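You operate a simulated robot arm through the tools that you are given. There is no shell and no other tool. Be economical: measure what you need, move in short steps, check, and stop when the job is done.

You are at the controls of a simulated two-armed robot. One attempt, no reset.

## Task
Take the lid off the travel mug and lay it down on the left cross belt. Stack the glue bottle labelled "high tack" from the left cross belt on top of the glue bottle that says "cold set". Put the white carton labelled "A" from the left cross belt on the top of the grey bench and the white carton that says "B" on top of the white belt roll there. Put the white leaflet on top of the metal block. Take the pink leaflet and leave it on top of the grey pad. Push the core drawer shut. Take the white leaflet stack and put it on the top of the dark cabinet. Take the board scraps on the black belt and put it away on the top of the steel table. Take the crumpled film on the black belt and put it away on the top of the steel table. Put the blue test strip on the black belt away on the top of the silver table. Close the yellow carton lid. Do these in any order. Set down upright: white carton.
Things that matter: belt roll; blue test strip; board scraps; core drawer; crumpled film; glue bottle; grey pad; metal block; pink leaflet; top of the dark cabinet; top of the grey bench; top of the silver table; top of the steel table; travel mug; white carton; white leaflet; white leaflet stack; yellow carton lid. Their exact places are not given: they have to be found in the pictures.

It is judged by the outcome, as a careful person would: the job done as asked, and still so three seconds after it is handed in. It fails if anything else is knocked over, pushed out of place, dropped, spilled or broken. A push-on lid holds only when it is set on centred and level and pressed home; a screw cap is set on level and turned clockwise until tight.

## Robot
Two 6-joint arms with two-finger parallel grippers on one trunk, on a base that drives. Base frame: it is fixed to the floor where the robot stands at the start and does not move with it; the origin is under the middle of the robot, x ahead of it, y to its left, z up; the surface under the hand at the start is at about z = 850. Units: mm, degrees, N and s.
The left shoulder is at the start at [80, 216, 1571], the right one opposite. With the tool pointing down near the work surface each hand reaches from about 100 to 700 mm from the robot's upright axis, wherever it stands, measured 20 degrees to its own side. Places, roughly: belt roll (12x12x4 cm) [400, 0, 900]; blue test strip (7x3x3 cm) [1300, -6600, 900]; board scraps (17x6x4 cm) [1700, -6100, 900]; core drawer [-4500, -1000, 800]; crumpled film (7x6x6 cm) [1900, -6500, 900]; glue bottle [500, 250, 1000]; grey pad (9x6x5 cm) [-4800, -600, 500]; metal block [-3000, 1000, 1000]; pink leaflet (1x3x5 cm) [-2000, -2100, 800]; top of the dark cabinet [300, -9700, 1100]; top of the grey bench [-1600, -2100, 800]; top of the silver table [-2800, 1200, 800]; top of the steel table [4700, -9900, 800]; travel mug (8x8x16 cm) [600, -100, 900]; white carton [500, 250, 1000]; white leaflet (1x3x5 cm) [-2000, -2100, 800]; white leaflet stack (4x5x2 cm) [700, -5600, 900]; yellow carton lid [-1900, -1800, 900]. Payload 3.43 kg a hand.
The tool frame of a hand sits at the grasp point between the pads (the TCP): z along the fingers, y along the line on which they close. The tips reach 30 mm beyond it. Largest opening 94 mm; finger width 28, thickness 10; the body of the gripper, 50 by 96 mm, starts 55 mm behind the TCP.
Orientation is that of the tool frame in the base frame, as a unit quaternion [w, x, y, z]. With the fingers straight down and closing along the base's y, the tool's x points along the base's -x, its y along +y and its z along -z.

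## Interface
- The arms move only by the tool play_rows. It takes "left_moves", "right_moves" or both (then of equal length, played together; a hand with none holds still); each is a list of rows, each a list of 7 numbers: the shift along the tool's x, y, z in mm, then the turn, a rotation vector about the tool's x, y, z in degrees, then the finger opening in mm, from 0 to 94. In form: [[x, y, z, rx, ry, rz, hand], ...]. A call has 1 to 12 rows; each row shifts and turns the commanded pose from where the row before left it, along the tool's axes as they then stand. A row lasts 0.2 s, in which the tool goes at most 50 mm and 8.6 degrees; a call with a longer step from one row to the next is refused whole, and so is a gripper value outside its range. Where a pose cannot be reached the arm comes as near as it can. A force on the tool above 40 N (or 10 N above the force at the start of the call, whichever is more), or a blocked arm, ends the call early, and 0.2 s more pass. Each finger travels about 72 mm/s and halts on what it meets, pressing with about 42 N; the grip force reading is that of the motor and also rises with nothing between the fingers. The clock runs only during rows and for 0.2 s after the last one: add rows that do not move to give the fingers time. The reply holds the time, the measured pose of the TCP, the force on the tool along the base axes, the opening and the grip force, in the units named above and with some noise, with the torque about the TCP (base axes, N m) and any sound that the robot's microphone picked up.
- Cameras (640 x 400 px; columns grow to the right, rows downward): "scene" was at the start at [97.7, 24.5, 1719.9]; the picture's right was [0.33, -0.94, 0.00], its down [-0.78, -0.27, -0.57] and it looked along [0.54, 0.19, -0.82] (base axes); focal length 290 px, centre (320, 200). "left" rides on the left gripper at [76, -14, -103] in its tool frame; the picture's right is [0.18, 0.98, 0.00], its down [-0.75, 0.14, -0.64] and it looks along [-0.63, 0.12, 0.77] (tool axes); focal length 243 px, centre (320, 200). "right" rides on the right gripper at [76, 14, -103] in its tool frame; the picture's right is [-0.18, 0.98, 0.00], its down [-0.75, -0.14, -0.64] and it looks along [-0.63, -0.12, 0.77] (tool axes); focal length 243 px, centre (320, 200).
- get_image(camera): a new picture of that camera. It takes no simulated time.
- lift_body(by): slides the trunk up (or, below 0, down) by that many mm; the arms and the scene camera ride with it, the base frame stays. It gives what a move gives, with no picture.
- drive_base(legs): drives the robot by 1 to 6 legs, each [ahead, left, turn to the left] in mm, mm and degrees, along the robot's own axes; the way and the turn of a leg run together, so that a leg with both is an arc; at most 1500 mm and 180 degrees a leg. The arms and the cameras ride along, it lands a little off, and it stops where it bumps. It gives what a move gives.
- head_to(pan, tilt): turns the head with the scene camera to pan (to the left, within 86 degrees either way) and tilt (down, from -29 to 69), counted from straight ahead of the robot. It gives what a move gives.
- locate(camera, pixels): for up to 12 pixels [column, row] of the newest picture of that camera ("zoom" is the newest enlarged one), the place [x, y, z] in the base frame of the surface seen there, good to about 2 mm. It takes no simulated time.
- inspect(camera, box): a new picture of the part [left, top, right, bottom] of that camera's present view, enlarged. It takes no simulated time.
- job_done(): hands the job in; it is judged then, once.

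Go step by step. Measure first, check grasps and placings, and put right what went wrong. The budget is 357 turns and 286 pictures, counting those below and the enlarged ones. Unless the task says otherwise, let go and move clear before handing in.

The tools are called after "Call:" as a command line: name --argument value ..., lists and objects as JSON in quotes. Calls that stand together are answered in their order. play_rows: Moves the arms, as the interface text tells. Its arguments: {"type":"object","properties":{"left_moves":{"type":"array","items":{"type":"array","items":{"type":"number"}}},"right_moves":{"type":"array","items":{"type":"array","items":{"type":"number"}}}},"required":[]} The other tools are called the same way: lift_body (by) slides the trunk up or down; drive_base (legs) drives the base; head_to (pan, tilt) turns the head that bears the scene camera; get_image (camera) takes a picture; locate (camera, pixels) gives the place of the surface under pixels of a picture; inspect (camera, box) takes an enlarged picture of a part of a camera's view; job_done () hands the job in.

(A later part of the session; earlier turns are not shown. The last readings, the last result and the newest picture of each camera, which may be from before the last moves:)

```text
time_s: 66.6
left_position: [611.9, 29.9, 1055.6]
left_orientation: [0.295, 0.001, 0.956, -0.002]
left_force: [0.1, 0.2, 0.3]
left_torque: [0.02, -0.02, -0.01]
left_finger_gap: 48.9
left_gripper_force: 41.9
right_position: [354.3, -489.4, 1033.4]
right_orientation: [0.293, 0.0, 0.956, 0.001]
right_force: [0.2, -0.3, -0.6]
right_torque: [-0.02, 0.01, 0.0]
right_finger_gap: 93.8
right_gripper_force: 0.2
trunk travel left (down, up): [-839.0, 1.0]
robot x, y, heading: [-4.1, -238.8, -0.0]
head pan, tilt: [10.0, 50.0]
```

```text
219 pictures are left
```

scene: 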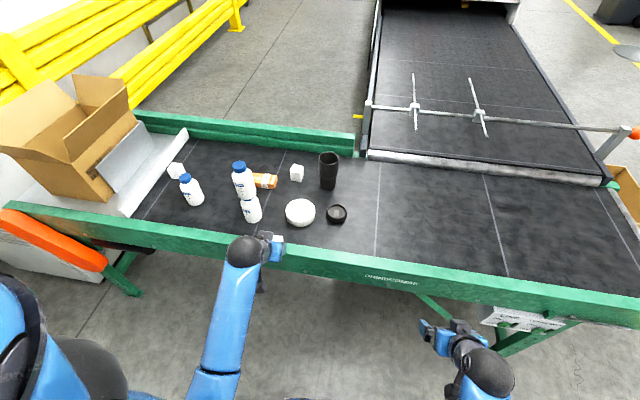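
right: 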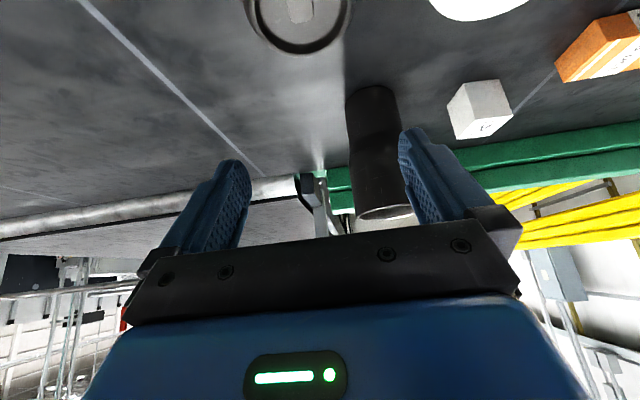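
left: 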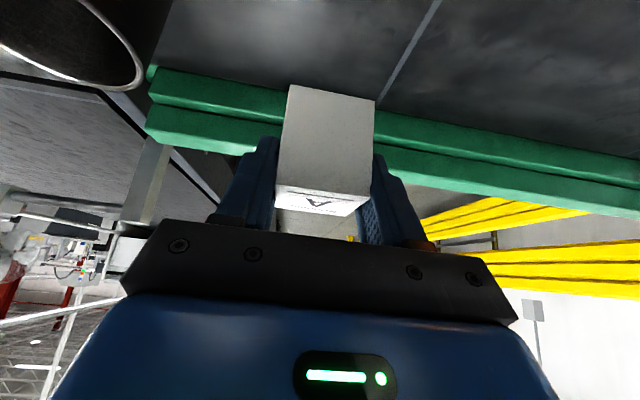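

A is held. Drive back clear of the belt, turn toward the grey bench and look.

Call:
drive_base --legs '[[-600, 0, 0], [0, 0, -118]]'

Call:
head_to --pan 0 --tilt 15

Call:
get_image --camera "scene"

```text
time_s: 74.8
left_position: [-643.5, -915.3, 1055.7]
left_orientation: [0.152, 0.816, 0.497, -0.252]
left_force: [-0.5, 0.6, 0.1]
left_torque: [-0.06, 0.01, 0.0]
left_finger_gap: 48.7
left_gripper_force: 42.1
right_position: [-987.5, -446.0, 1032.8]
right_orientation: [0.153, 0.817, 0.497, -0.25]
right_force: [0.1, 0.3, -0.9]
right_torque: [0.04, 0.0, 0.01]
right_finger_gap: 93.9
right_gripper_force: 0.1
trunk travel left (down, up): [-839.0, 1.0]
robot x, y, heading: [-604.5, -242.5, -117.5]
head pan, tilt: [10.0, 50.0]
```

```text
time_s: 75.8
left_position: [-643.7, -913.7, 1055.4]
left_orientation: [0.153, 0.816, 0.497, -0.252]
left_force: [-0.1, -0.1, -0.5]
left_torque: [0.0, 0.01, -0.01]
left_finger_gap: 48.8
left_gripper_force: 42.5
right_position: [-988.0, -447.5, 1033.1]
right_orientation: [0.153, 0.817, 0.497, -0.249]
right_force: [0.4, 0.1, -0.2]
right_torque: [0.01, -0.03, 0.01]
right_finger_gap: 94.3
right_gripper_force: 0.1
trunk travel left (down, up): [-839.0, 1.0]
robot x, y, heading: [-605.9, -241.4, -117.5]
head pan, tilt: [0.0, 15.0]
```

```text
218 pictures are left
```

scene: 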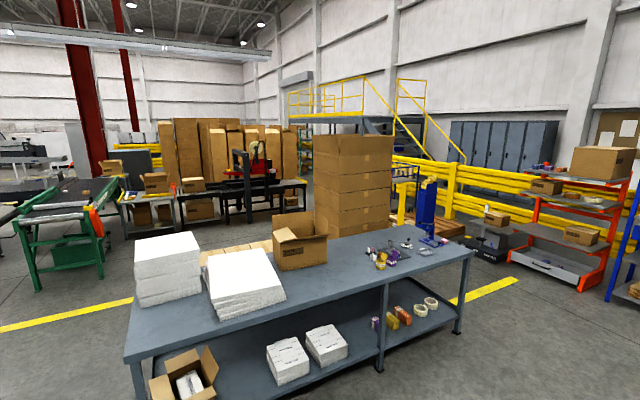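

Call:
inspect --camera "scene" --box '[250, 200, 490, 350]'

Call:
locate --camera "scene" --pixels '[[128, 355], [470, 250], [400, 228], [300, 262], [350, 265], [385, 280], [395, 255], [425, 240], [300, 220], [190, 270], [245, 280], [580, 280]]'

```text
2.67 times, centred on (370, 275) of scene
```

zoom: 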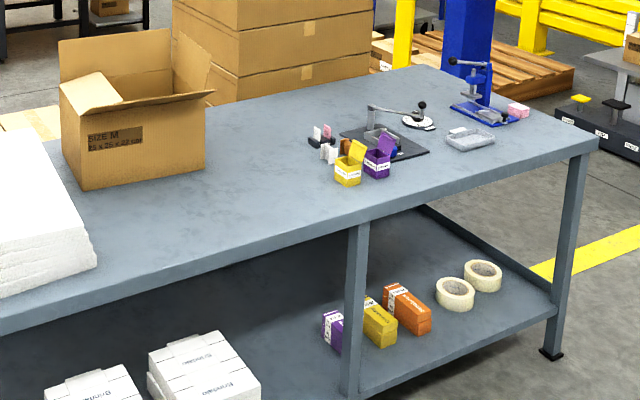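

```text
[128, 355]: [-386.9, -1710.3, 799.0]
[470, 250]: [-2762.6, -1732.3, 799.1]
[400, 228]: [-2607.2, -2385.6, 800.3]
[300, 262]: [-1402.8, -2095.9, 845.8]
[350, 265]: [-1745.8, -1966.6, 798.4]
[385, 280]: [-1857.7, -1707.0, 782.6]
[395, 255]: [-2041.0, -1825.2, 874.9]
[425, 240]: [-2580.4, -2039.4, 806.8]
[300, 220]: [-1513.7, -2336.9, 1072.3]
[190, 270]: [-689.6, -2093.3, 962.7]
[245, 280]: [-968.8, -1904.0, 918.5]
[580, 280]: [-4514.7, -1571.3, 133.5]
```

Bench top z≈799, front edge y≈-1710. I'll face it (-90°), strafe to x≈-1850 and approach partly.

Call:
drive_base --legs '[[0, 0, 27.5], [0, -1245, 0], [800, 0, 0]]'

Call:
head_to --pan 0 --tilt 45

Call:
get_image --camera "scene"

```text
time_s: 87.4
left_position: [-1606.5, -1640.7, 1056.3]
left_orientation: [0.205, 0.683, 0.668, -0.212]
left_force: [-0.3, 0.2, -0.4]
left_torque: [0.01, -0.01, 0.04]
left_finger_gap: 48.6
left_gripper_force: 42.0
right_position: [-2120.8, -1371.2, 1033.3]
right_orientation: [0.205, 0.683, 0.669, -0.209]
right_force: [0.1, 0.5, 0.5]
right_torque: [0.0, 0.02, -0.02]
right_finger_gap: 93.7
right_gripper_force: 0.0
trunk travel left (down, up): [-839.0, 1.0]
robot x, y, heading: [-1866.1, -1018.5, -91.2]
head pan, tilt: [0.0, 15.0]
```

```text
time_s: 88.3
left_position: [-1605.5, -1641.7, 1055.8]
left_orientation: [0.204, 0.683, 0.669, -0.211]
left_force: [-0.3, 0.1, -0.3]
left_torque: [-0.04, 0.01, 0.0]
left_finger_gap: 48.9
left_gripper_force: 42.2
right_position: [-2120.3, -1373.2, 1031.9]
right_orientation: [0.205, 0.683, 0.669, -0.209]
right_force: [-0.1, 0.9, -0.2]
right_torque: [0.01, -0.04, -0.01]
right_finger_gap: 94.1
right_gripper_force: 0.1
trunk travel left (down, up): [-839.0, 1.0]
robot x, y, heading: [-1862.1, -1018.1, -91.5]
head pan, tilt: [0.0, 45.0]
```

```text
216 pictures are left
```

scene: 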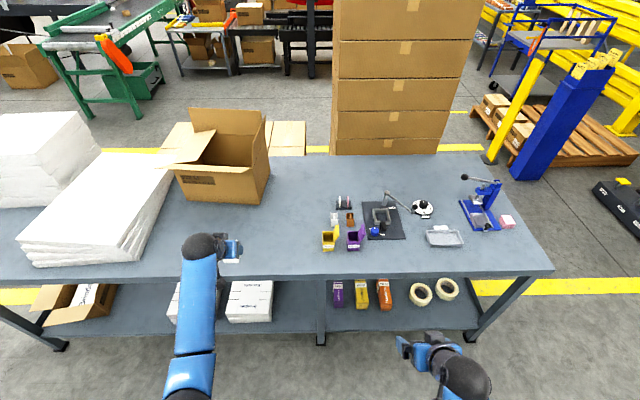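

Call:
inspect --camera "scene" --box '[310, 170, 530, 270]'

Call:
locate --camera "scene" --pixels '[[328, 240], [340, 200], [350, 202], [355, 240], [333, 217], [349, 217], [280, 240], [320, 272], [235, 200], [380, 220], [270, 225]]'

```text
2.91 times, centred on (420, 220) of scene
```

zoom: 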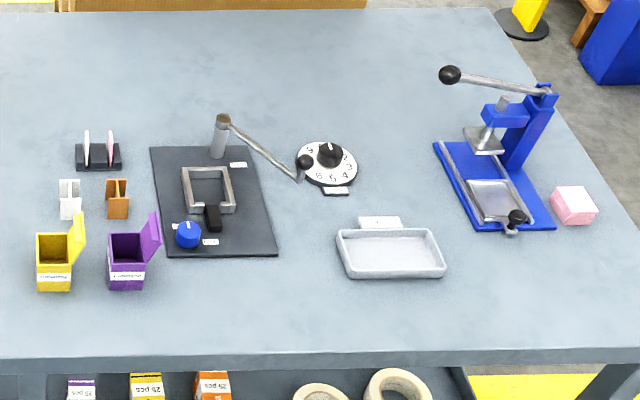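

```text
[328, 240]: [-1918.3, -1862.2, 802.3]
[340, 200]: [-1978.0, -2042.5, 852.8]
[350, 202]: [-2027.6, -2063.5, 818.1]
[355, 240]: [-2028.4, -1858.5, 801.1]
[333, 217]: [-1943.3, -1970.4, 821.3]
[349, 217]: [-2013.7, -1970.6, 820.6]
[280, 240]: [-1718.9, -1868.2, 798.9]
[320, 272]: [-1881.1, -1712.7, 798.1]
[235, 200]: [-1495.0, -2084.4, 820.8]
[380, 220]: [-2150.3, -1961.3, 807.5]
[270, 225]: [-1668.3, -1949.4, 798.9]
```

Clear spot for A around (-1700,-1880). Pull the left hand in, then drive closer.

Call:
play_rows --left_moves '[[24.8, -29, -16.9, 0, 0, 0, 34], [24.8, -29, -16.9, 0, 0, 0, 34], [24.8, -29, -16.9, 0, 0, 0, 34], [0, 0, 0, 0, 0, 0, 34]]'

Call:
drive_base --legs '[[0, 0, 1.3], [350, 0, 0]]'

Call:
get_image --camera "scene"

Call:
get_image --camera "left"

```text
time_s: 89.3
left_position: [-1690.4, -1547.6, 1057.8]
left_orientation: [0.205, 0.683, 0.669, -0.211]
left_force: [0.6, -0.6, 0.4]
left_torque: [0.01, 0.04, 0.0]
left_finger_gap: 48.6
left_gripper_force: 42.3
right_position: [-2119.9, -1373.4, 1032.6]
right_orientation: [0.205, 0.683, 0.669, -0.208]
right_force: [0.3, 0.1, -0.3]
right_torque: [0.01, 0.02, -0.02]
right_finger_gap: 93.7
right_gripper_force: 0.0
trunk travel left (down, up): [-839.0, 1.0]
robot x, y, heading: [-1867.1, -1017.6, -91.2]
head pan, tilt: [0.0, 45.0]
```

```text
time_s: 92.0
left_position: [-1680.5, -1901.3, 1060.6]
left_orientation: [0.208, 0.677, 0.674, -0.211]
left_force: [0.7, 1.3, 0.7]
left_torque: [0.03, -0.02, 0.0]
left_finger_gap: 49.0
left_gripper_force: 42.3
right_position: [-2115.2, -1733.4, 1034.5]
right_orientation: [0.208, 0.677, 0.674, -0.208]
right_force: [-0.1, -0.3, 0.3]
right_torque: [0.0, 0.0, 0.0]
right_finger_gap: 94.3
right_gripper_force: 0.1
trunk travel left (down, up): [-839.0, 1.0]
robot x, y, heading: [-1865.0, -1377.2, -90.0]
head pan, tilt: [0.0, 45.0]
```

```text
214 pictures are left
```

scene: 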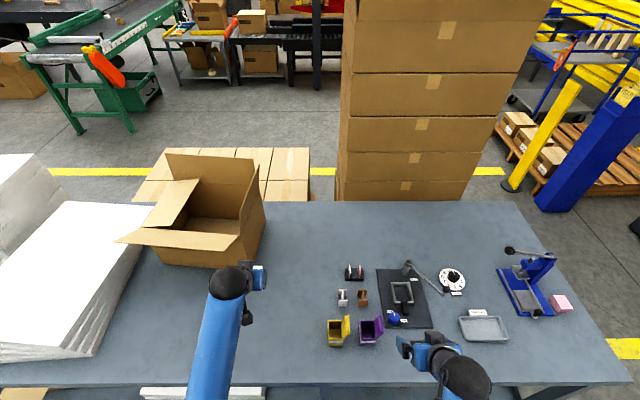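

```text
213 pictures are left
```

left: 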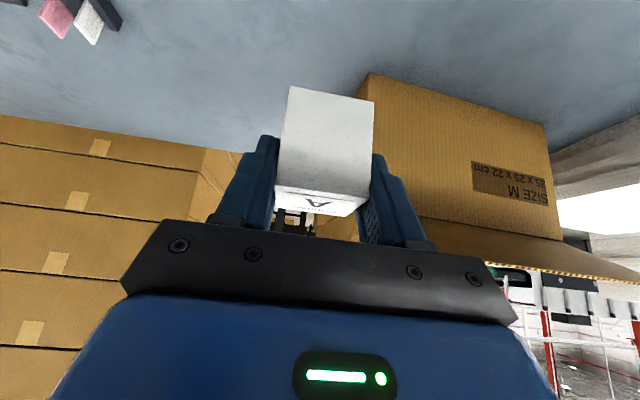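

Call:
play_rows --left_moves '[[26.5, -8, -18, 0, 0, 0, 34], [26.5, -8, -18, 0, 0, 0, 34], [22.5, 0, 33, 0, 0, 0, 34], [22.5, 0, 33, 0, 0, 0, 34], [22.5, 0, 33, 0, 0, 0, 34], [22.5, 0, 33, 0, 0, 0, 34], [16, 0, 23.6, 0, 0, 0, 34], [0, 0, 0, 0, 0, 0, 34]]'

Call:
get_image --camera "left"

```text
time_s: 93.8
left_position: [-1696.1, -1840.3, 869.0]
left_orientation: [0.207, 0.677, 0.675, -0.21]
left_force: [0.3, 0.3, 0.8]
left_torque: [0.02, 0.03, 0.02]
left_finger_gap: 48.9
left_gripper_force: 41.9
right_position: [-2114.4, -1734.9, 1032.1]
right_orientation: [0.207, 0.677, 0.675, -0.206]
right_force: [0.4, 0.2, 0.2]
right_torque: [0.01, 0.0, 0.05]
right_finger_gap: 93.8
right_gripper_force: 0.1
trunk travel left (down, up): [-839.0, 1.0]
robot x, y, heading: [-1869.2, -1377.7, -90.2]
head pan, tilt: [0.0, 45.0]
```

```text
212 pictures are left
```

left: 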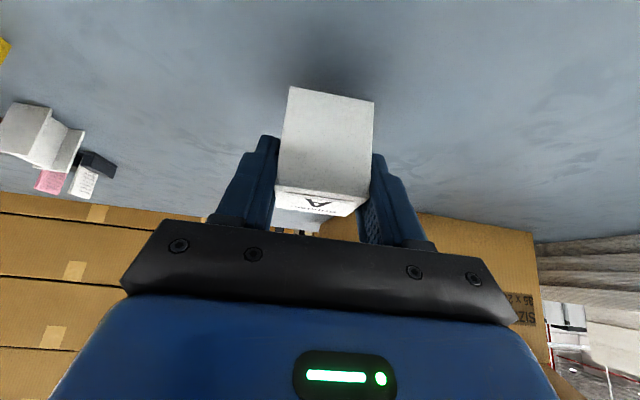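

Call:
play_rows --left_moves '[[8.4, 0, 12.4, 0, 0, 0, 34], [1.7, 0, 2.5, 0, 0, 0, 34], [0.9, 0, 1.3, 0, 0, 0, 34], [0.9, 0, 1.3, 0, 0, 0, 34], [0, 0, 0, 0, 0, 0, 34]]'

```text
time_s: 95.0
left_position: [-1697.9, -1839.4, 847.7]
left_orientation: [0.207, 0.676, 0.675, -0.21]
left_force: [0.2, 1.2, 1.3]
left_torque: [-0.02, -0.06, 0.01]
left_finger_gap: 48.8
left_gripper_force: 41.7
right_position: [-2114.0, -1735.5, 1032.8]
right_orientation: [0.207, 0.678, 0.675, -0.206]
right_force: [-0.4, 0.5, -0.4]
right_torque: [0.02, -0.02, -0.02]
right_finger_gap: 93.8
right_gripper_force: 0.1
trunk travel left (down, up): [-839.0, 1.0]
robot x, y, heading: [-1866.8, -1377.0, -90.5]
head pan, tilt: [0.0, 45.0]
```

Call:
play_rows --left_moves '[[0.5, 0, 0.7, 0, 0, 0, 34], [0, 0, 0, 0, 0, 0, 52], [0, 0, 0, 0, 0, 0, 66], [0, 0, 0, 0, 0, 0, 70], [-5.6, 0, -8.3, 0, 0, 0, 70], [-16.9, 0, -24.8, 0, 0, 0, 70], [-16.9, 0, -24.8, 0, 0, 0, 70], [-16.9, 0, -24.8, 0, 0, 0, 70], [-16.9, 0, -24.8, 0, 0, 0, 70]]'

Call:
get_image --camera "left"

Call:
inspect --camera "scene" --box '[310, 240, 420, 360]'

```text
time_s: 97.0
left_position: [-1696.4, -1838.4, 978.0]
left_orientation: [0.207, 0.677, 0.674, -0.209]
left_force: [1.6, -0.5, -0.8]
left_torque: [-0.04, 0.01, 0.01]
left_finger_gap: 70.3
left_gripper_force: 0.1
right_position: [-2114.2, -1735.6, 1032.0]
right_orientation: [0.206, 0.678, 0.675, -0.206]
right_force: [-0.3, 0.5, -0.3]
right_torque: [-0.03, -0.01, 0.0]
right_finger_gap: 94.1
right_gripper_force: 0.0
trunk travel left (down, up): [-839.0, 1.0]
robot x, y, heading: [-1867.9, -1377.7, -90.5]
head pan, tilt: [0.0, 45.0]
```

```text
211 pictures are left
```

left: 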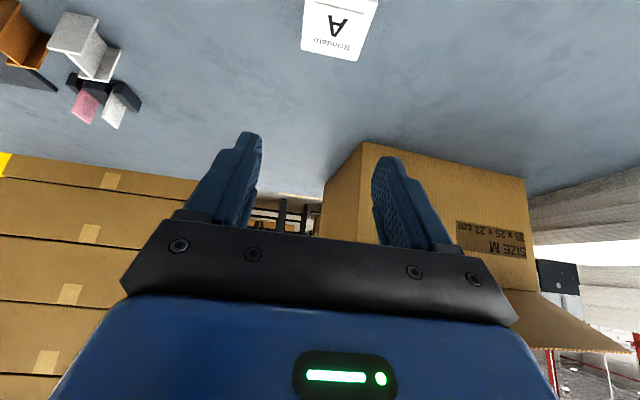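

```text
3.33 times, centred on (365, 300) of scene
```

zoom: 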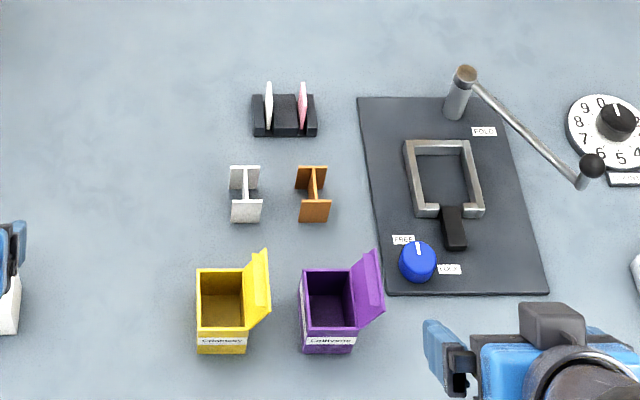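

A stands on the bench. Now measure the yellow carton and its lid.

Call:
inspect --camera "scene" --box '[325, 308, 390, 350]'

Call:
locate --camera "zoom" --pixels '[[25, 82], [170, 80], [175, 260], [22, 260], [100, 150], [240, 20], [245, 120], [180, 245], [340, 90], [340, 270], [510, 20], [280, 200]]'

```text
9.52 times, centred on (358, 329) of scene
```

zoom: 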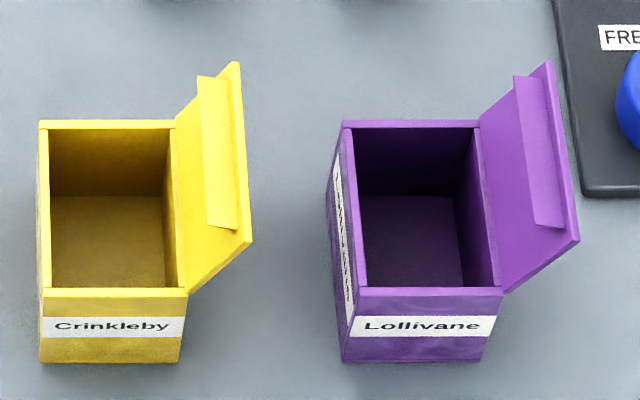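

```text
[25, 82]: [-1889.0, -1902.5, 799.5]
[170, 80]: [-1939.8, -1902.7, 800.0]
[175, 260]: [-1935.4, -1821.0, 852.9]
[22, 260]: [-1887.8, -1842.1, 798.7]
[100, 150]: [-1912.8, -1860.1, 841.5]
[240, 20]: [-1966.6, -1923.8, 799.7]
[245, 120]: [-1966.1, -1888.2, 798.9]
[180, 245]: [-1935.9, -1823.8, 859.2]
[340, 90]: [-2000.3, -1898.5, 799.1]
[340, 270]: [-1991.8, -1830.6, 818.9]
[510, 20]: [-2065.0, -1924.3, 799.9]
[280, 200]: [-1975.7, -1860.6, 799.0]
```

Call:
locate --camera "zoom" --pixels '[[43, 125], [172, 125], [184, 293], [43, 293], [236, 68], [248, 238], [205, 80], [190, 200], [345, 125], [350, 293], [110, 355], [235, 300]]'

```text
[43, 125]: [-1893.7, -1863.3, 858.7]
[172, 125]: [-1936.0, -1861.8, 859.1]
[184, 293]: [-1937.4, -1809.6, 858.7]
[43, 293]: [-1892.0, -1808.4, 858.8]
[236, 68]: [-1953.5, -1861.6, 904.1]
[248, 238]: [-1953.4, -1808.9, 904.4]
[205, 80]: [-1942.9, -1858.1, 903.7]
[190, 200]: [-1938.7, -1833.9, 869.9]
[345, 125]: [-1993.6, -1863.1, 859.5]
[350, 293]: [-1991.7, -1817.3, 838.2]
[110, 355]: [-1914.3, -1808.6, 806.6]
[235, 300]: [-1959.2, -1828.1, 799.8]
```

Yellow box: top z 859, x −1937…−1892, lid hinged at x≈−1938 leaning back to (−1953, z 904). I'll use the right hand with closed fingers, vertical, and come in behind the lid.

Call:
play_rows --right_moves '[[0, 0, 0, 0, 8.55, 0, 60], [0, 0, 0, 0, 8.55, 0, 30], [0, 0, 0, 0, 8.55, 0, 0], [0, 0, 0, 0, 8.55, 0, 0], [-25.3, 34.8, 0, 0, 0, 0, 0], [-25.3, 34.8, 0, 0, 0, 0, 0], [-25.3, 34.8, 0, 0, 0, 0, 0], [-25.3, 34.8, 0, 0, 0, 0, 0], [0, 0, 0, 0, 0, 0, 0]]'

Call:
get_image --camera "right"

```text
time_s: 99.0
left_position: [-1696.8, -1839.4, 978.6]
left_orientation: [0.207, 0.677, 0.674, -0.21]
left_force: [0.6, -0.4, -0.5]
left_torque: [-0.02, 0.0, -0.01]
left_finger_gap: 70.3
left_gripper_force: 0.0
right_position: [-1974.2, -1836.8, 1033.5]
right_orientation: [0.0, 0.708, 0.706, 0.002]
right_force: [-0.8, -0.2, 0.0]
right_torque: [0.02, 0.0, 0.05]
right_finger_gap: 0.0
right_gripper_force: 33.1
trunk travel left (down, up): [-839.0, 1.0]
robot x, y, heading: [-1863.0, -1378.9, -90.4]
head pan, tilt: [0.0, 45.0]
```

```text
208 pictures are left
```

right: 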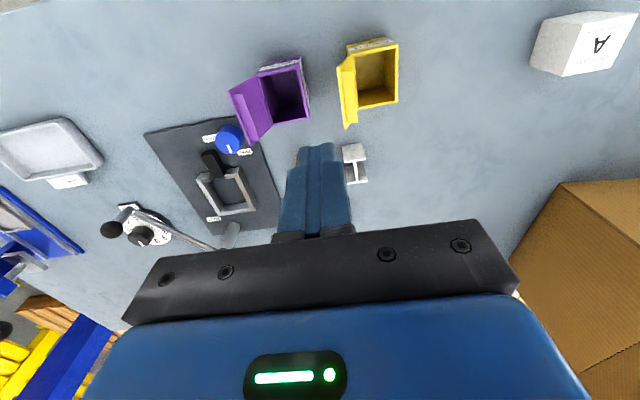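

Call:
play_rows --right_moves '[[0, 0, 40, 0, 0, 0, 0], [0, 0, 40, 0, 0, 0, 0], [0, 0, 40, 0, 0, 0, 0], [0, 0, 0, 0, 0, 0, 0]]'

Call:
get_image --camera "right"

Call:
inspect --camera "scene" --box '[310, 280, 420, 360]'

```text
time_s: 100.0
left_position: [-1695.7, -1838.9, 978.5]
left_orientation: [0.207, 0.677, 0.674, -0.21]
left_force: [-0.5, 0.5, -0.5]
left_torque: [0.02, 0.05, -0.01]
left_finger_gap: 70.1
left_gripper_force: 0.0
right_position: [-1975.2, -1836.4, 910.5]
right_orientation: [0.0, 0.709, 0.705, 0.001]
right_force: [0.0, -0.2, -0.4]
right_torque: [0.01, 0.0, 0.0]
right_finger_gap: 0.0
right_gripper_force: 32.9
trunk travel left (down, up): [-839.0, 1.0]
robot x, y, heading: [-1864.6, -1377.0, -90.3]
head pan, tilt: [0.0, 45.0]
```

```text
207 pictures are left
```

right: 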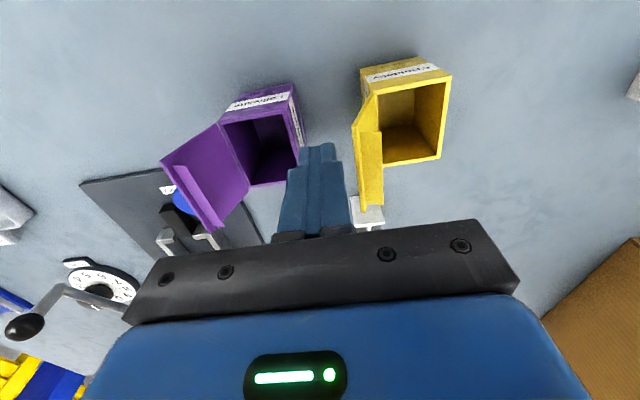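

```text
5.00 times, centred on (365, 320) of scene
```

zoom: 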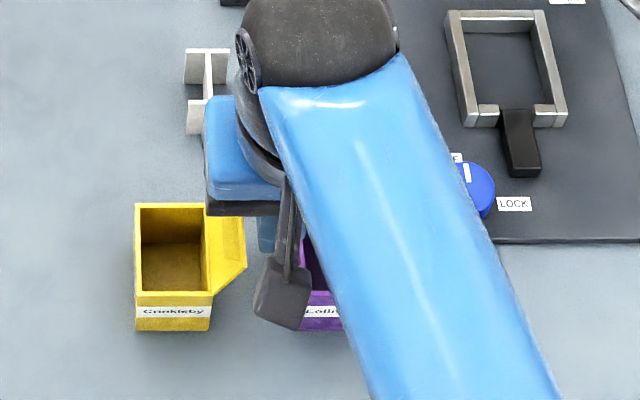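

Call:
play_rows --right_moves '[[0, 8, 0, 0, 0, 0, 0], [0, 6, 0, 0, 0, 0, 0], [0, 6, 0, 0, 0, 0, 0], [0, 6, 0, 0, 0, 0, 0], [0, 6, 0, 0, 0, 0, 0], [0, 6, 0, 0, 0, 0, 0], [0, 0, 0, 0, 0, 0, 0]]'

Call:
get_image --camera "right"

Call:
inspect --camera "scene" --box '[310, 280, 420, 360]'

```text
time_s: 101.6
left_position: [-1696.3, -1839.7, 978.6]
left_orientation: [0.207, 0.676, 0.675, -0.21]
left_force: [1.0, 0.5, -1.0]
left_torque: [0.02, -0.05, -0.02]
left_finger_gap: 70.0
left_gripper_force: 0.0
right_position: [-1934.5, -1836.8, 912.6]
right_orientation: [0.0, 0.708, 0.706, 0.002]
right_force: [0.5, 0.4, 0.6]
right_torque: [0.01, 0.03, -0.01]
right_finger_gap: 0.1
right_gripper_force: 33.1
trunk travel left (down, up): [-839.0, 1.0]
robot x, y, heading: [-1863.1, -1373.5, -90.3]
head pan, tilt: [0.0, 45.0]
```

```text
205 pictures are left
```

right: 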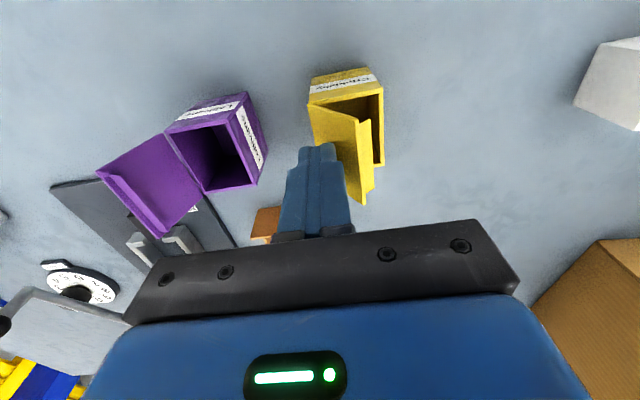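

```text
5.00 times, centred on (365, 320) of scene
```

zoom: 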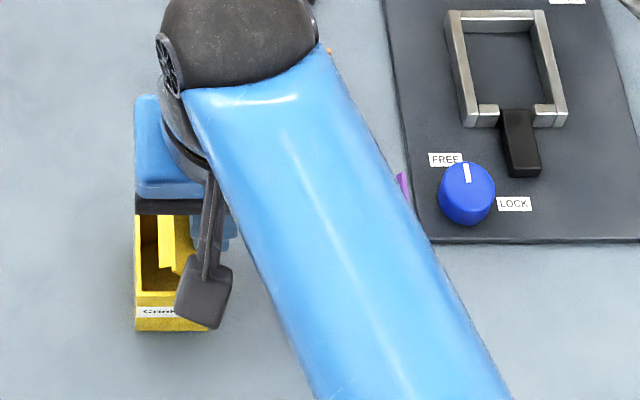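

Lid follows and the box stays. Continue over and down.

Call:
play_rows --right_moves '[[0, 6, 0, 0, 0, 0, 0], [0, 6, 0, 0, 0, 0, 0], [0, 4, 4, 0, 0, 0, 0], [0, 4, 4, 0, 0, 0, 0], [0, 2, 4, 0, 0, 0, 0], [0, 0, 3, 0, 0, 0, 0], [0, 0, 2, 0, 0, 0, 0], [0, 0, 0, 0, 0, 0, 0]]'

Call:
get_image --camera "right"

```text
time_s: 103.4
left_position: [-1696.6, -1839.0, 978.8]
left_orientation: [0.207, 0.676, 0.675, -0.211]
left_force: [-0.4, 0.3, 0.1]
left_torque: [-0.02, -0.01, 0.03]
left_finger_gap: 69.9
left_gripper_force: 0.0
right_position: [-1914.7, -1836.3, 895.0]
right_orientation: [-0.001, 0.708, 0.707, 0.002]
right_force: [0.9, -0.4, 0.0]
right_torque: [0.0, -0.03, -0.04]
right_finger_gap: 0.0
right_gripper_force: 33.5
trunk travel left (down, up): [-839.0, 1.0]
robot x, y, heading: [-1865.1, -1379.7, -90.1]
head pan, tilt: [0.0, 45.0]
```

```text
203 pictures are left
```

right: 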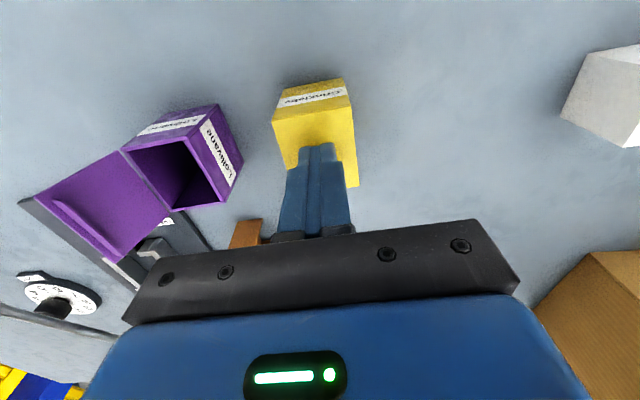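

Lid looks nearly closed. Shift toward its free end and press gently down.

Call:
play_rows --right_moves '[[0, 6, 0, 0, 0, 0, 0], [0, 0, 1.5, 0, 0, 0, 0], [0, 0, 1.5, 0, 0, 0, 0], [0, 0, 1.5, 0, 0, 0, 0], [0, 0, 1, 0, 0, 0, 0], [0, 0, 0, 0, 0, 0, 0]]'

Call:
get_image --camera "right"

```text
time_s: 104.8
left_position: [-1696.6, -1838.7, 978.8]
left_orientation: [0.207, 0.676, 0.675, -0.21]
left_force: [-0.7, -0.4, 1.0]
left_torque: [0.04, 0.02, 0.01]
left_finger_gap: 70.1
left_gripper_force: 0.1
right_position: [-1909.0, -1836.2, 891.2]
right_orientation: [0.0, 0.709, 0.706, 0.002]
right_force: [-0.2, -1.0, 8.6]
right_torque: [0.0, 0.04, 0.02]
right_finger_gap: 0.1
right_gripper_force: 33.2
trunk travel left (down, up): [-839.0, 1.0]
robot x, y, heading: [-1867.7, -1375.0, -90.2]
head pan, tilt: [0.0, 45.0]
```

```text
202 pictures are left
```

right: 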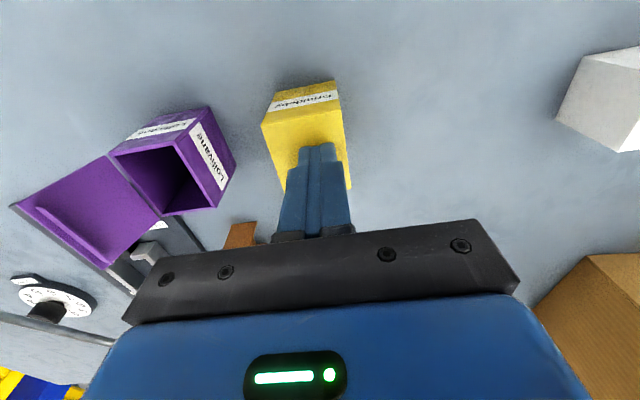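

Contact 8.6 N with tip at z≈861 — closed. Lift off and check the lid stays down.

Call:
play_rows --right_moves '[[0, 0, -5, 0, 0, 0, 0], [0, 0, -40, 0, 0, 0, 0], [0, 0, -40, 0, 0, 0, 30], [0, -40, -20, 0, 0, 0, 60], [0, -45, 0, 0, 0, 0, 60], [0, -45, 0, 0, 0, 0, 60]]'

Call:
inspect --camera "scene" --box '[310, 240, 420, 360]'

Call:
get_image --camera "right"

```text
time_s: 106.2
left_position: [-1697.5, -1839.3, 978.2]
left_orientation: [0.207, 0.677, 0.674, -0.21]
left_force: [0.7, -0.4, -0.3]
left_torque: [-0.02, 0.0, -0.03]
left_finger_gap: 70.0
left_gripper_force: 0.0
right_position: [-2039.3, -1835.2, 996.1]
right_orientation: [-0.001, 0.707, 0.707, 0.001]
right_force: [0.4, -0.1, 0.4]
right_torque: [-0.01, -0.03, 0.0]
right_finger_gap: 60.2
right_gripper_force: 0.0
trunk travel left (down, up): [-839.0, 1.0]
robot x, y, heading: [-1866.5, -1378.5, -90.1]
head pan, tilt: [0.0, 45.0]
```

```text
3.33 times, centred on (365, 300) of scene
```

zoom: 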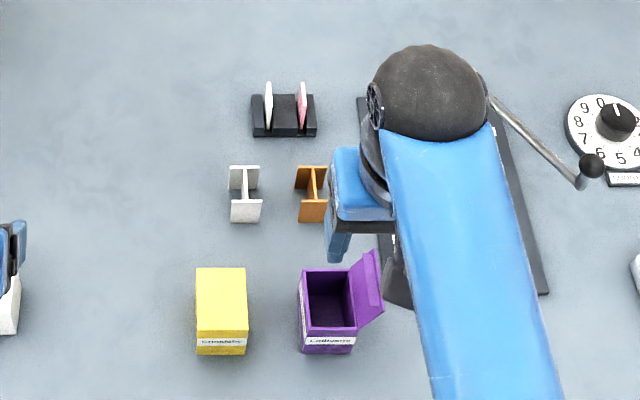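

```text
200 pictures are left
```

right: 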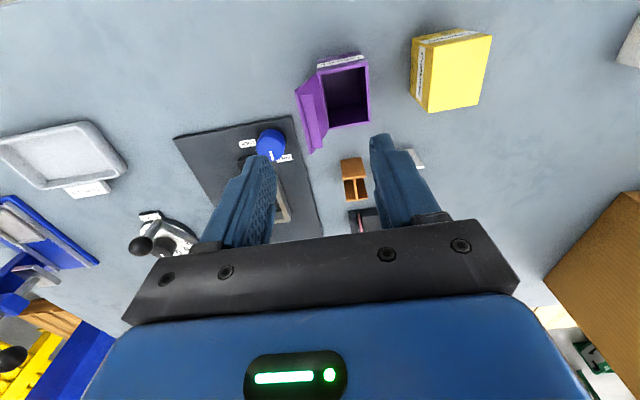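

Yellow lid is shut. Now measure the leaflets in the holder.

Call:
inspect --camera "scene" --box '[340, 258, 375, 285]'

Call:
locate --camera "zoom" --pixels '[[225, 80], [225, 160], [250, 110], [410, 80], [400, 160], [425, 110], [180, 250], [460, 250], [300, 200], [330, 250]]'

```text
14.81 times, centred on (358, 272) of scene
```

zoom: 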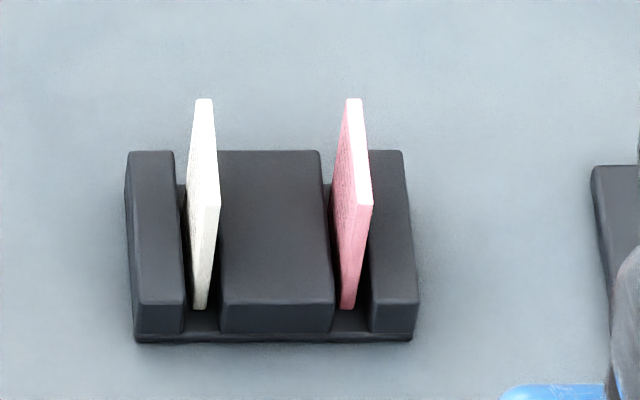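

```text
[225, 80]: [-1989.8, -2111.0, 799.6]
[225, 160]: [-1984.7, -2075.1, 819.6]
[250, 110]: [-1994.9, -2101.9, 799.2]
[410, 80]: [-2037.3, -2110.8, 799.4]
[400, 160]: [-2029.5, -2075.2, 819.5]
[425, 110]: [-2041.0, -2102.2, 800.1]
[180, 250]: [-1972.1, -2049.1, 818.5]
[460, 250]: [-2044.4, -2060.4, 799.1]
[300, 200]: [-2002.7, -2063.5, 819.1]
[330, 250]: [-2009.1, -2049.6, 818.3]
```

Call:
locate --camera "zoom" --pixels '[[204, 102], [210, 203], [200, 303], [202, 150], [354, 102], [364, 203], [347, 303], [360, 150], [150, 160], [390, 160], [160, 300], [400, 300]]'

```text
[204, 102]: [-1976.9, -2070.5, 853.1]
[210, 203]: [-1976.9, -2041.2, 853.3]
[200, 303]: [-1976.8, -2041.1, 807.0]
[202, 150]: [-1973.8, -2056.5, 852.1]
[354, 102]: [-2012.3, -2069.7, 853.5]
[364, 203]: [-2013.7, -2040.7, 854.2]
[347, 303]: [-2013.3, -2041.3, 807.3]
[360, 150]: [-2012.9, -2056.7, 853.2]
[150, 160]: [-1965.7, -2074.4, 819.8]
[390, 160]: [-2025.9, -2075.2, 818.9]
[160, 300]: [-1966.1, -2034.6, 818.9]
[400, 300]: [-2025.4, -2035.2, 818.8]
```

White leaflet centre (−1976.5,−2056), pink (−2013,−2056), tops 853, holder top 819. Pull the left hand back and drive 60 mm closer for the right hand to take the pink one.

Call:
play_rows --left_moves '[[25, 0, -17, 0, 0, 0, 60], [25, 0, -17, 0, 0, 0, 60], [25, 0, -17, 0, 0, 0, 60]]' --right_moves '[[0, 10, -10, 0, 0, 0, 40], [0, 10, -10, 0, 0, 0, 30], [0, 6, 0, 0, 0, 0, 24]]'

Call:
drive_base --legs '[[60, 0, 0]]'

```text
time_s: 107.0
left_position: [-1696.4, -1748.9, 978.5]
left_orientation: [0.207, 0.677, 0.675, -0.21]
left_force: [0.2, 0.4, 0.1]
left_torque: [-0.02, 0.01, -0.02]
left_finger_gap: 60.0
left_gripper_force: 0.0
right_position: [-2012.7, -1835.1, 1016.9]
right_orientation: [-0.001, 0.708, 0.706, 0.003]
right_force: [-0.1, 0.1, -0.1]
right_torque: [-0.03, -0.01, 0.02]
right_finger_gap: 23.8
right_gripper_force: 0.0
trunk travel left (down, up): [-839.0, 1.0]
robot x, y, heading: [-1869.1, -1375.6, -90.2]
head pan, tilt: [0.0, 45.0]
```

```text
time_s: 108.0
left_position: [-1696.9, -1786.3, 980.2]
left_orientation: [0.208, 0.677, 0.674, -0.211]
left_force: [-0.1, -0.8, -0.3]
left_torque: [-0.01, 0.0, -0.03]
left_finger_gap: 60.3
left_gripper_force: 0.1
right_position: [-2013.4, -1872.8, 1017.5]
right_orientation: [0.001, 0.708, 0.706, 0.0]
right_force: [0.0, -0.3, -0.2]
right_torque: [0.02, 0.0, 0.03]
right_finger_gap: 24.1
right_gripper_force: 0.0
trunk travel left (down, up): [-839.0, 1.0]
robot x, y, heading: [-1863.4, -1414.2, -90.1]
head pan, tilt: [0.0, 45.0]
stopped in leg 1: the robot was blocked; the commanded pose is now the measured one
```

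Bump limit reached (~296 mm from the edge). Move the right hand over the pink leaflet.

Call:
drive_base --legs '[[-6, 0, 0]]'

Call:
play_rows --right_moves '[[-37, 0, 10, 0, 0, 0, 24], [-37, 0, 10, 0, 0, 0, 24], [-37, 0, 10, 0, 0, 0, 24], [-37, 0, 10, 0, 0, 0, 24], [-37, 0, 10, 0, 0, 0, 24], [0, 0, 0, 0, 0, 0, 24]]'

Call:
get_image --camera "right"

Call:
inspect --camera "scene" --box '[310, 240, 420, 360]'

```text
time_s: 108.7
left_position: [-1698.0, -1784.0, 978.8]
left_orientation: [0.206, 0.677, 0.675, -0.209]
left_force: [0.0, -1.2, -0.8]
left_torque: [0.03, 0.01, -0.02]
left_finger_gap: 59.9
left_gripper_force: 0.1
right_position: [-2013.5, -1869.5, 1015.4]
right_orientation: [0.0, 0.708, 0.706, 0.002]
right_force: [0.1, 0.2, -0.7]
right_torque: [-0.01, -0.01, -0.02]
right_finger_gap: 23.9
right_gripper_force: 0.0
trunk travel left (down, up): [-839.0, 1.0]
robot x, y, heading: [-1862.4, -1406.2, -90.2]
head pan, tilt: [0.0, 45.0]
```

```text
time_s: 110.1
left_position: [-1697.0, -1784.5, 977.0]
left_orientation: [0.207, 0.676, 0.675, -0.21]
left_force: [0.2, -0.7, -0.7]
left_torque: [0.01, 0.02, 0.01]
left_finger_gap: 59.8
left_gripper_force: 0.1
right_position: [-2012.7, -2056.5, 965.8]
right_orientation: [0.0, 0.708, 0.706, 0.002]
right_force: [-0.4, -0.7, 0.2]
right_torque: [0.05, 0.03, -0.01]
right_finger_gap: 23.9
right_gripper_force: 0.1
trunk travel left (down, up): [-839.0, 1.0]
robot x, y, heading: [-1865.5, -1410.6, -90.2]
head pan, tilt: [0.0, 45.0]
```

```text
198 pictures are left
```

right: 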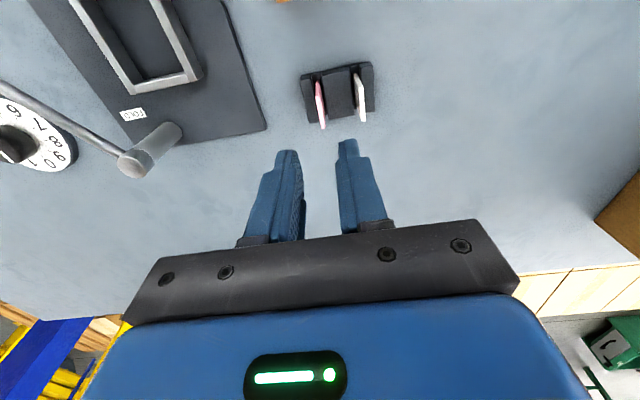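

```text
3.33 times, centred on (365, 300) of scene
```

zoom: 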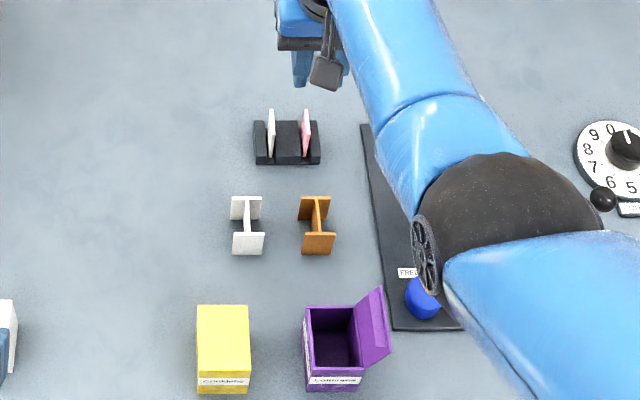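

Call:
inspect --camera "right" --box '[290, 50, 390, 140]'

Call:
locate --camera "right" --pixels '[[318, 90], [323, 122], [357, 85], [362, 116]]'

```text
4.44 times, centred on (340, 95) of right
```

zoom: 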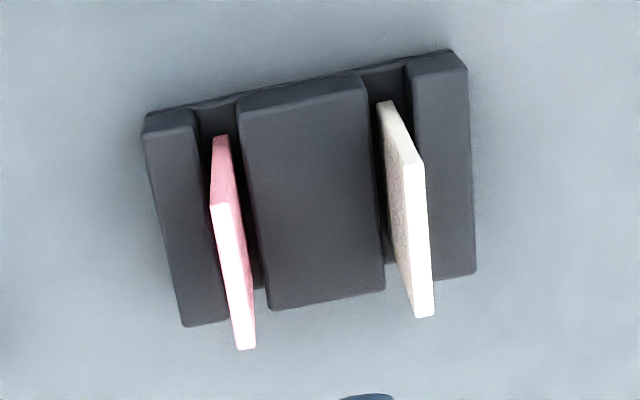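

```text
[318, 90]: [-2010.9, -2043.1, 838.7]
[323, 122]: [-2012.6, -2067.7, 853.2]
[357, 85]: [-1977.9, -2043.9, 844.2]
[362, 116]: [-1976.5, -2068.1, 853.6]
```

Call:
play_rows --right_moves '[[0, 0, 40, 0, 0, 0, 24], [0, 0, 40, 0, 0, 0, 24], [0, 0, 23, 0, 0, 0, 24], [0, 0, 0, 0, 0, 0, 24], [0, 0, 0, 0, 0, 0, 12], [0, 0, 0, 0, 0, 0, 0], [0, 0, 0, 0, 0, 0, 0]]'

Call:
get_image --camera "right"

```text
time_s: 111.7
left_position: [-1697.0, -1784.1, 977.6]
left_orientation: [0.207, 0.677, 0.675, -0.21]
left_force: [0.0, -0.8, 0.5]
left_torque: [0.01, -0.03, 0.04]
left_finger_gap: 60.1
left_gripper_force: 0.0
right_position: [-2017.0, -2025.5, 883.5]
right_orientation: [-0.001, 0.708, 0.706, 0.001]
right_force: [0.3, -0.3, -0.4]
right_torque: [-0.02, 0.01, -0.01]
right_finger_gap: 0.0
right_gripper_force: 33.3
right hand out of reach, approached as far as the arm can: row 2, 3
trunk travel left (down, up): [-839.0, 1.0]
robot x, y, heading: [-1865.5, -1407.4, -90.2]
head pan, tilt: [0.0, 45.0]
```

```text
195 pictures are left
```

right: 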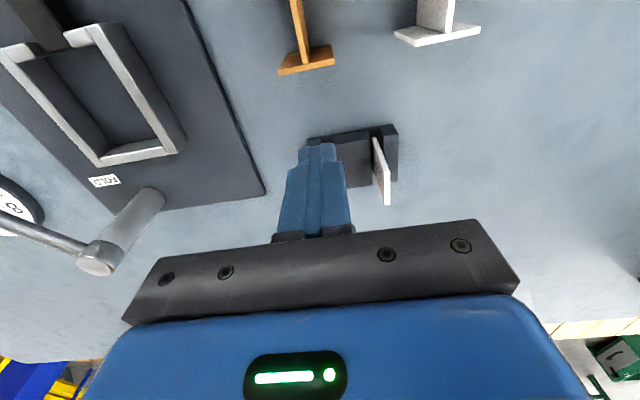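

Out of reach at low height; lower the trunk 80 mm. First raise the right hand and reopen.

Call:
play_rows --right_moves '[[10, 0, -30, 0, 0, 0, 0], [0, 0, -40, 0, 0, 0, 12], [0, 0, -40, 0, 0, 0, 24]]' --left_moves '[[-5.6, 0, -8.3, 0, 0, 0, 60], [-16.9, 0, -24.8, 0, 0, 0, 60], [-16.9, 0, -24.8, 0, 0, 0, 60]]'

Call:
lift_body --by -80

Call:
get_image --camera "right"

```text
time_s: 112.5
left_position: [-1697.5, -1785.2, 1048.7]
left_orientation: [0.207, 0.676, 0.675, -0.21]
left_force: [-0.1, 0.8, 0.4]
left_torque: [0.0, 0.0, -0.01]
left_finger_gap: 60.2
left_gripper_force: 0.2
right_position: [-2016.4, -2013.2, 992.9]
right_orientation: [-0.001, 0.708, 0.706, 0.001]
right_force: [-0.6, -0.1, -0.6]
right_torque: [0.01, 0.03, 0.01]
right_finger_gap: 23.7
right_gripper_force: 0.0
trunk travel left (down, up): [-839.0, 1.0]
robot x, y, heading: [-1868.2, -1407.9, -90.1]
head pan, tilt: [0.0, 45.0]
```

```text
time_s: 113.7
left_position: [-1697.4, -1783.7, 968.2]
left_orientation: [0.207, 0.677, 0.674, -0.21]
left_force: [0.4, 0.3, 0.1]
left_torque: [-0.02, 0.0, 0.0]
left_finger_gap: 60.2
left_gripper_force: 0.1
right_position: [-2018.7, -2013.3, 913.4]
right_orientation: [0.001, 0.709, 0.705, 0.001]
right_force: [0.2, -0.9, 0.4]
right_torque: [-0.01, 0.02, 0.01]
right_finger_gap: 24.0
right_gripper_force: 0.0
trunk travel left (down, up): [-759.0, 81.0]
robot x, y, heading: [-1863.4, -1410.2, -90.3]
head pan, tilt: [0.0, 45.0]
```

```text
194 pictures are left
```

right: 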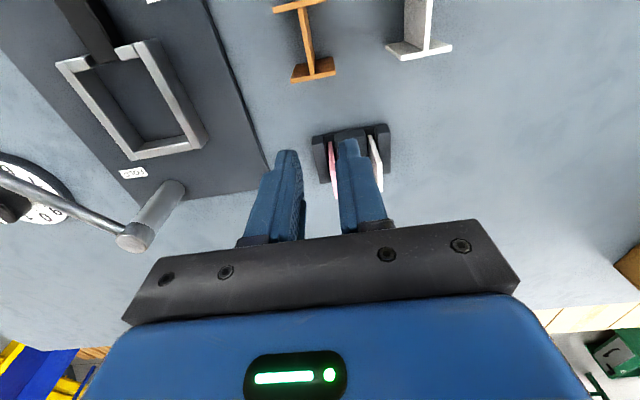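

Call:
play_rows --right_moves '[[-21.5, 2.5, 0, 0, 0, 0, 24], [-21.5, 2.5, 0, 0, 0, 0, 24], [0, 0, 0, 0, 0, 0, 24]]'

Call:
get_image --camera "right"

```text
time_s: 114.5
left_position: [-1698.6, -1783.5, 968.2]
left_orientation: [0.207, 0.676, 0.675, -0.209]
left_force: [0.1, 0.2, -0.7]
left_torque: [0.0, -0.02, -0.02]
left_finger_gap: 59.9
left_gripper_force: 0.1
right_position: [-2011.9, -2055.5, 912.2]
right_orientation: [0.0, 0.709, 0.705, 0.001]
right_force: [0.0, 0.0, 1.0]
right_torque: [-0.02, -0.04, 0.01]
right_finger_gap: 23.8
right_gripper_force: 0.0
trunk travel left (down, up): [-759.0, 81.0]
robot x, y, heading: [-1865.6, -1411.2, -90.3]
head pan, tilt: [0.0, 45.0]
```

```text
193 pictures are left
```

right: 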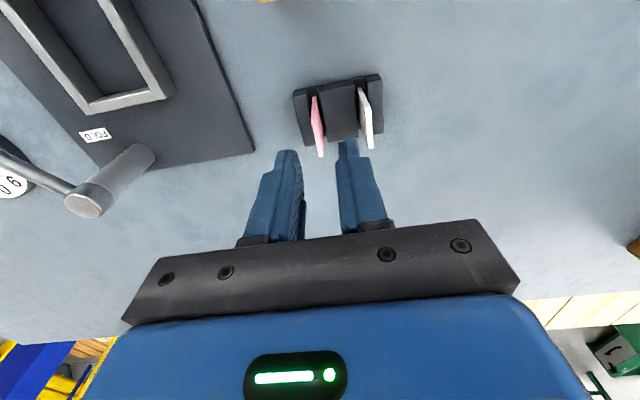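

Call:
play_rows --right_moves '[[0, -1, 30, 0, 0, 0, 24], [0, 0, 18, 0, 0, 0, 24], [0, 0, 0, 0, 0, 0, 24], [0, 0, 0, 0, 0, 0, 12], [0, 0, 0, 0, 0, 0, 0], [0, 0, 0, 0, 0, 0, 0]]'

Call:
get_image --camera "right"

```text
time_s: 115.9
left_position: [-1697.8, -1783.6, 967.8]
left_orientation: [0.206, 0.677, 0.674, -0.21]
left_force: [-0.6, -0.5, -0.7]
left_torque: [0.0, 0.0, -0.01]
left_finger_gap: 59.9
left_gripper_force: 0.0
right_position: [-2012.7, -2056.6, 863.5]
right_orientation: [0.0, 0.708, 0.706, 0.001]
right_force: [0.2, -0.5, 0.9]
right_torque: [0.01, 0.01, -0.03]
right_finger_gap: 0.0
right_gripper_force: 35.3
trunk travel left (down, up): [-759.0, 81.0]
robot x, y, heading: [-1869.2, -1411.3, -90.1]
head pan, tilt: [0.0, 45.0]
```

```text
192 pictures are left
```

right: 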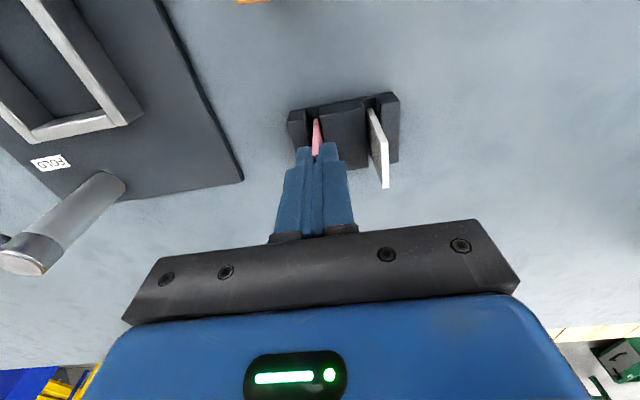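

Call:
play_rows --right_moves '[[0, 0, -5, 0, 0, 0, 0], [0, 0, -30, 0, 0, 0, 0], [0, 0, -40, 0, 0, 0, 0], [0, 0, 0, 0, 0, 0, 0]]'

Call:
inspect --camera "right" --box '[220, 60, 420, 240]'

```text
time_s: 116.9
left_position: [-1698.2, -1785.5, 966.9]
left_orientation: [0.208, 0.676, 0.675, -0.209]
left_force: [0.5, 0.0, 0.2]
left_torque: [0.02, 0.04, -0.01]
left_finger_gap: 59.9
left_gripper_force: 0.1
right_position: [-2014.2, -2056.8, 940.3]
right_orientation: [0.0, 0.708, 0.706, 0.002]
right_force: [0.5, -0.5, 0.5]
right_torque: [0.02, -0.01, 0.01]
right_finger_gap: 0.0
right_gripper_force: 35.3
trunk travel left (down, up): [-759.0, 81.0]
robot x, y, heading: [-1863.3, -1409.7, -90.5]
head pan, tilt: [0.0, 45.0]
```

```text
2.22 times, centred on (320, 150) of right
```

zoom: 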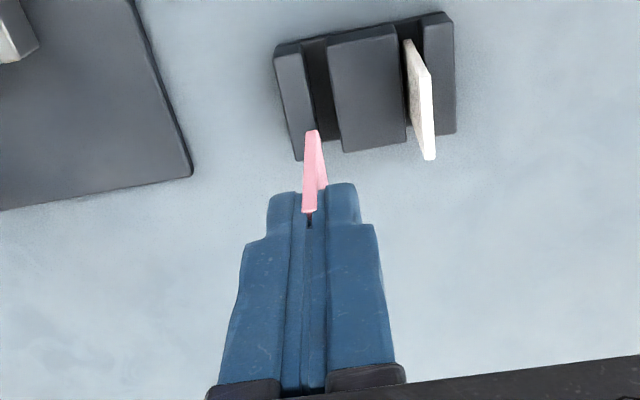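

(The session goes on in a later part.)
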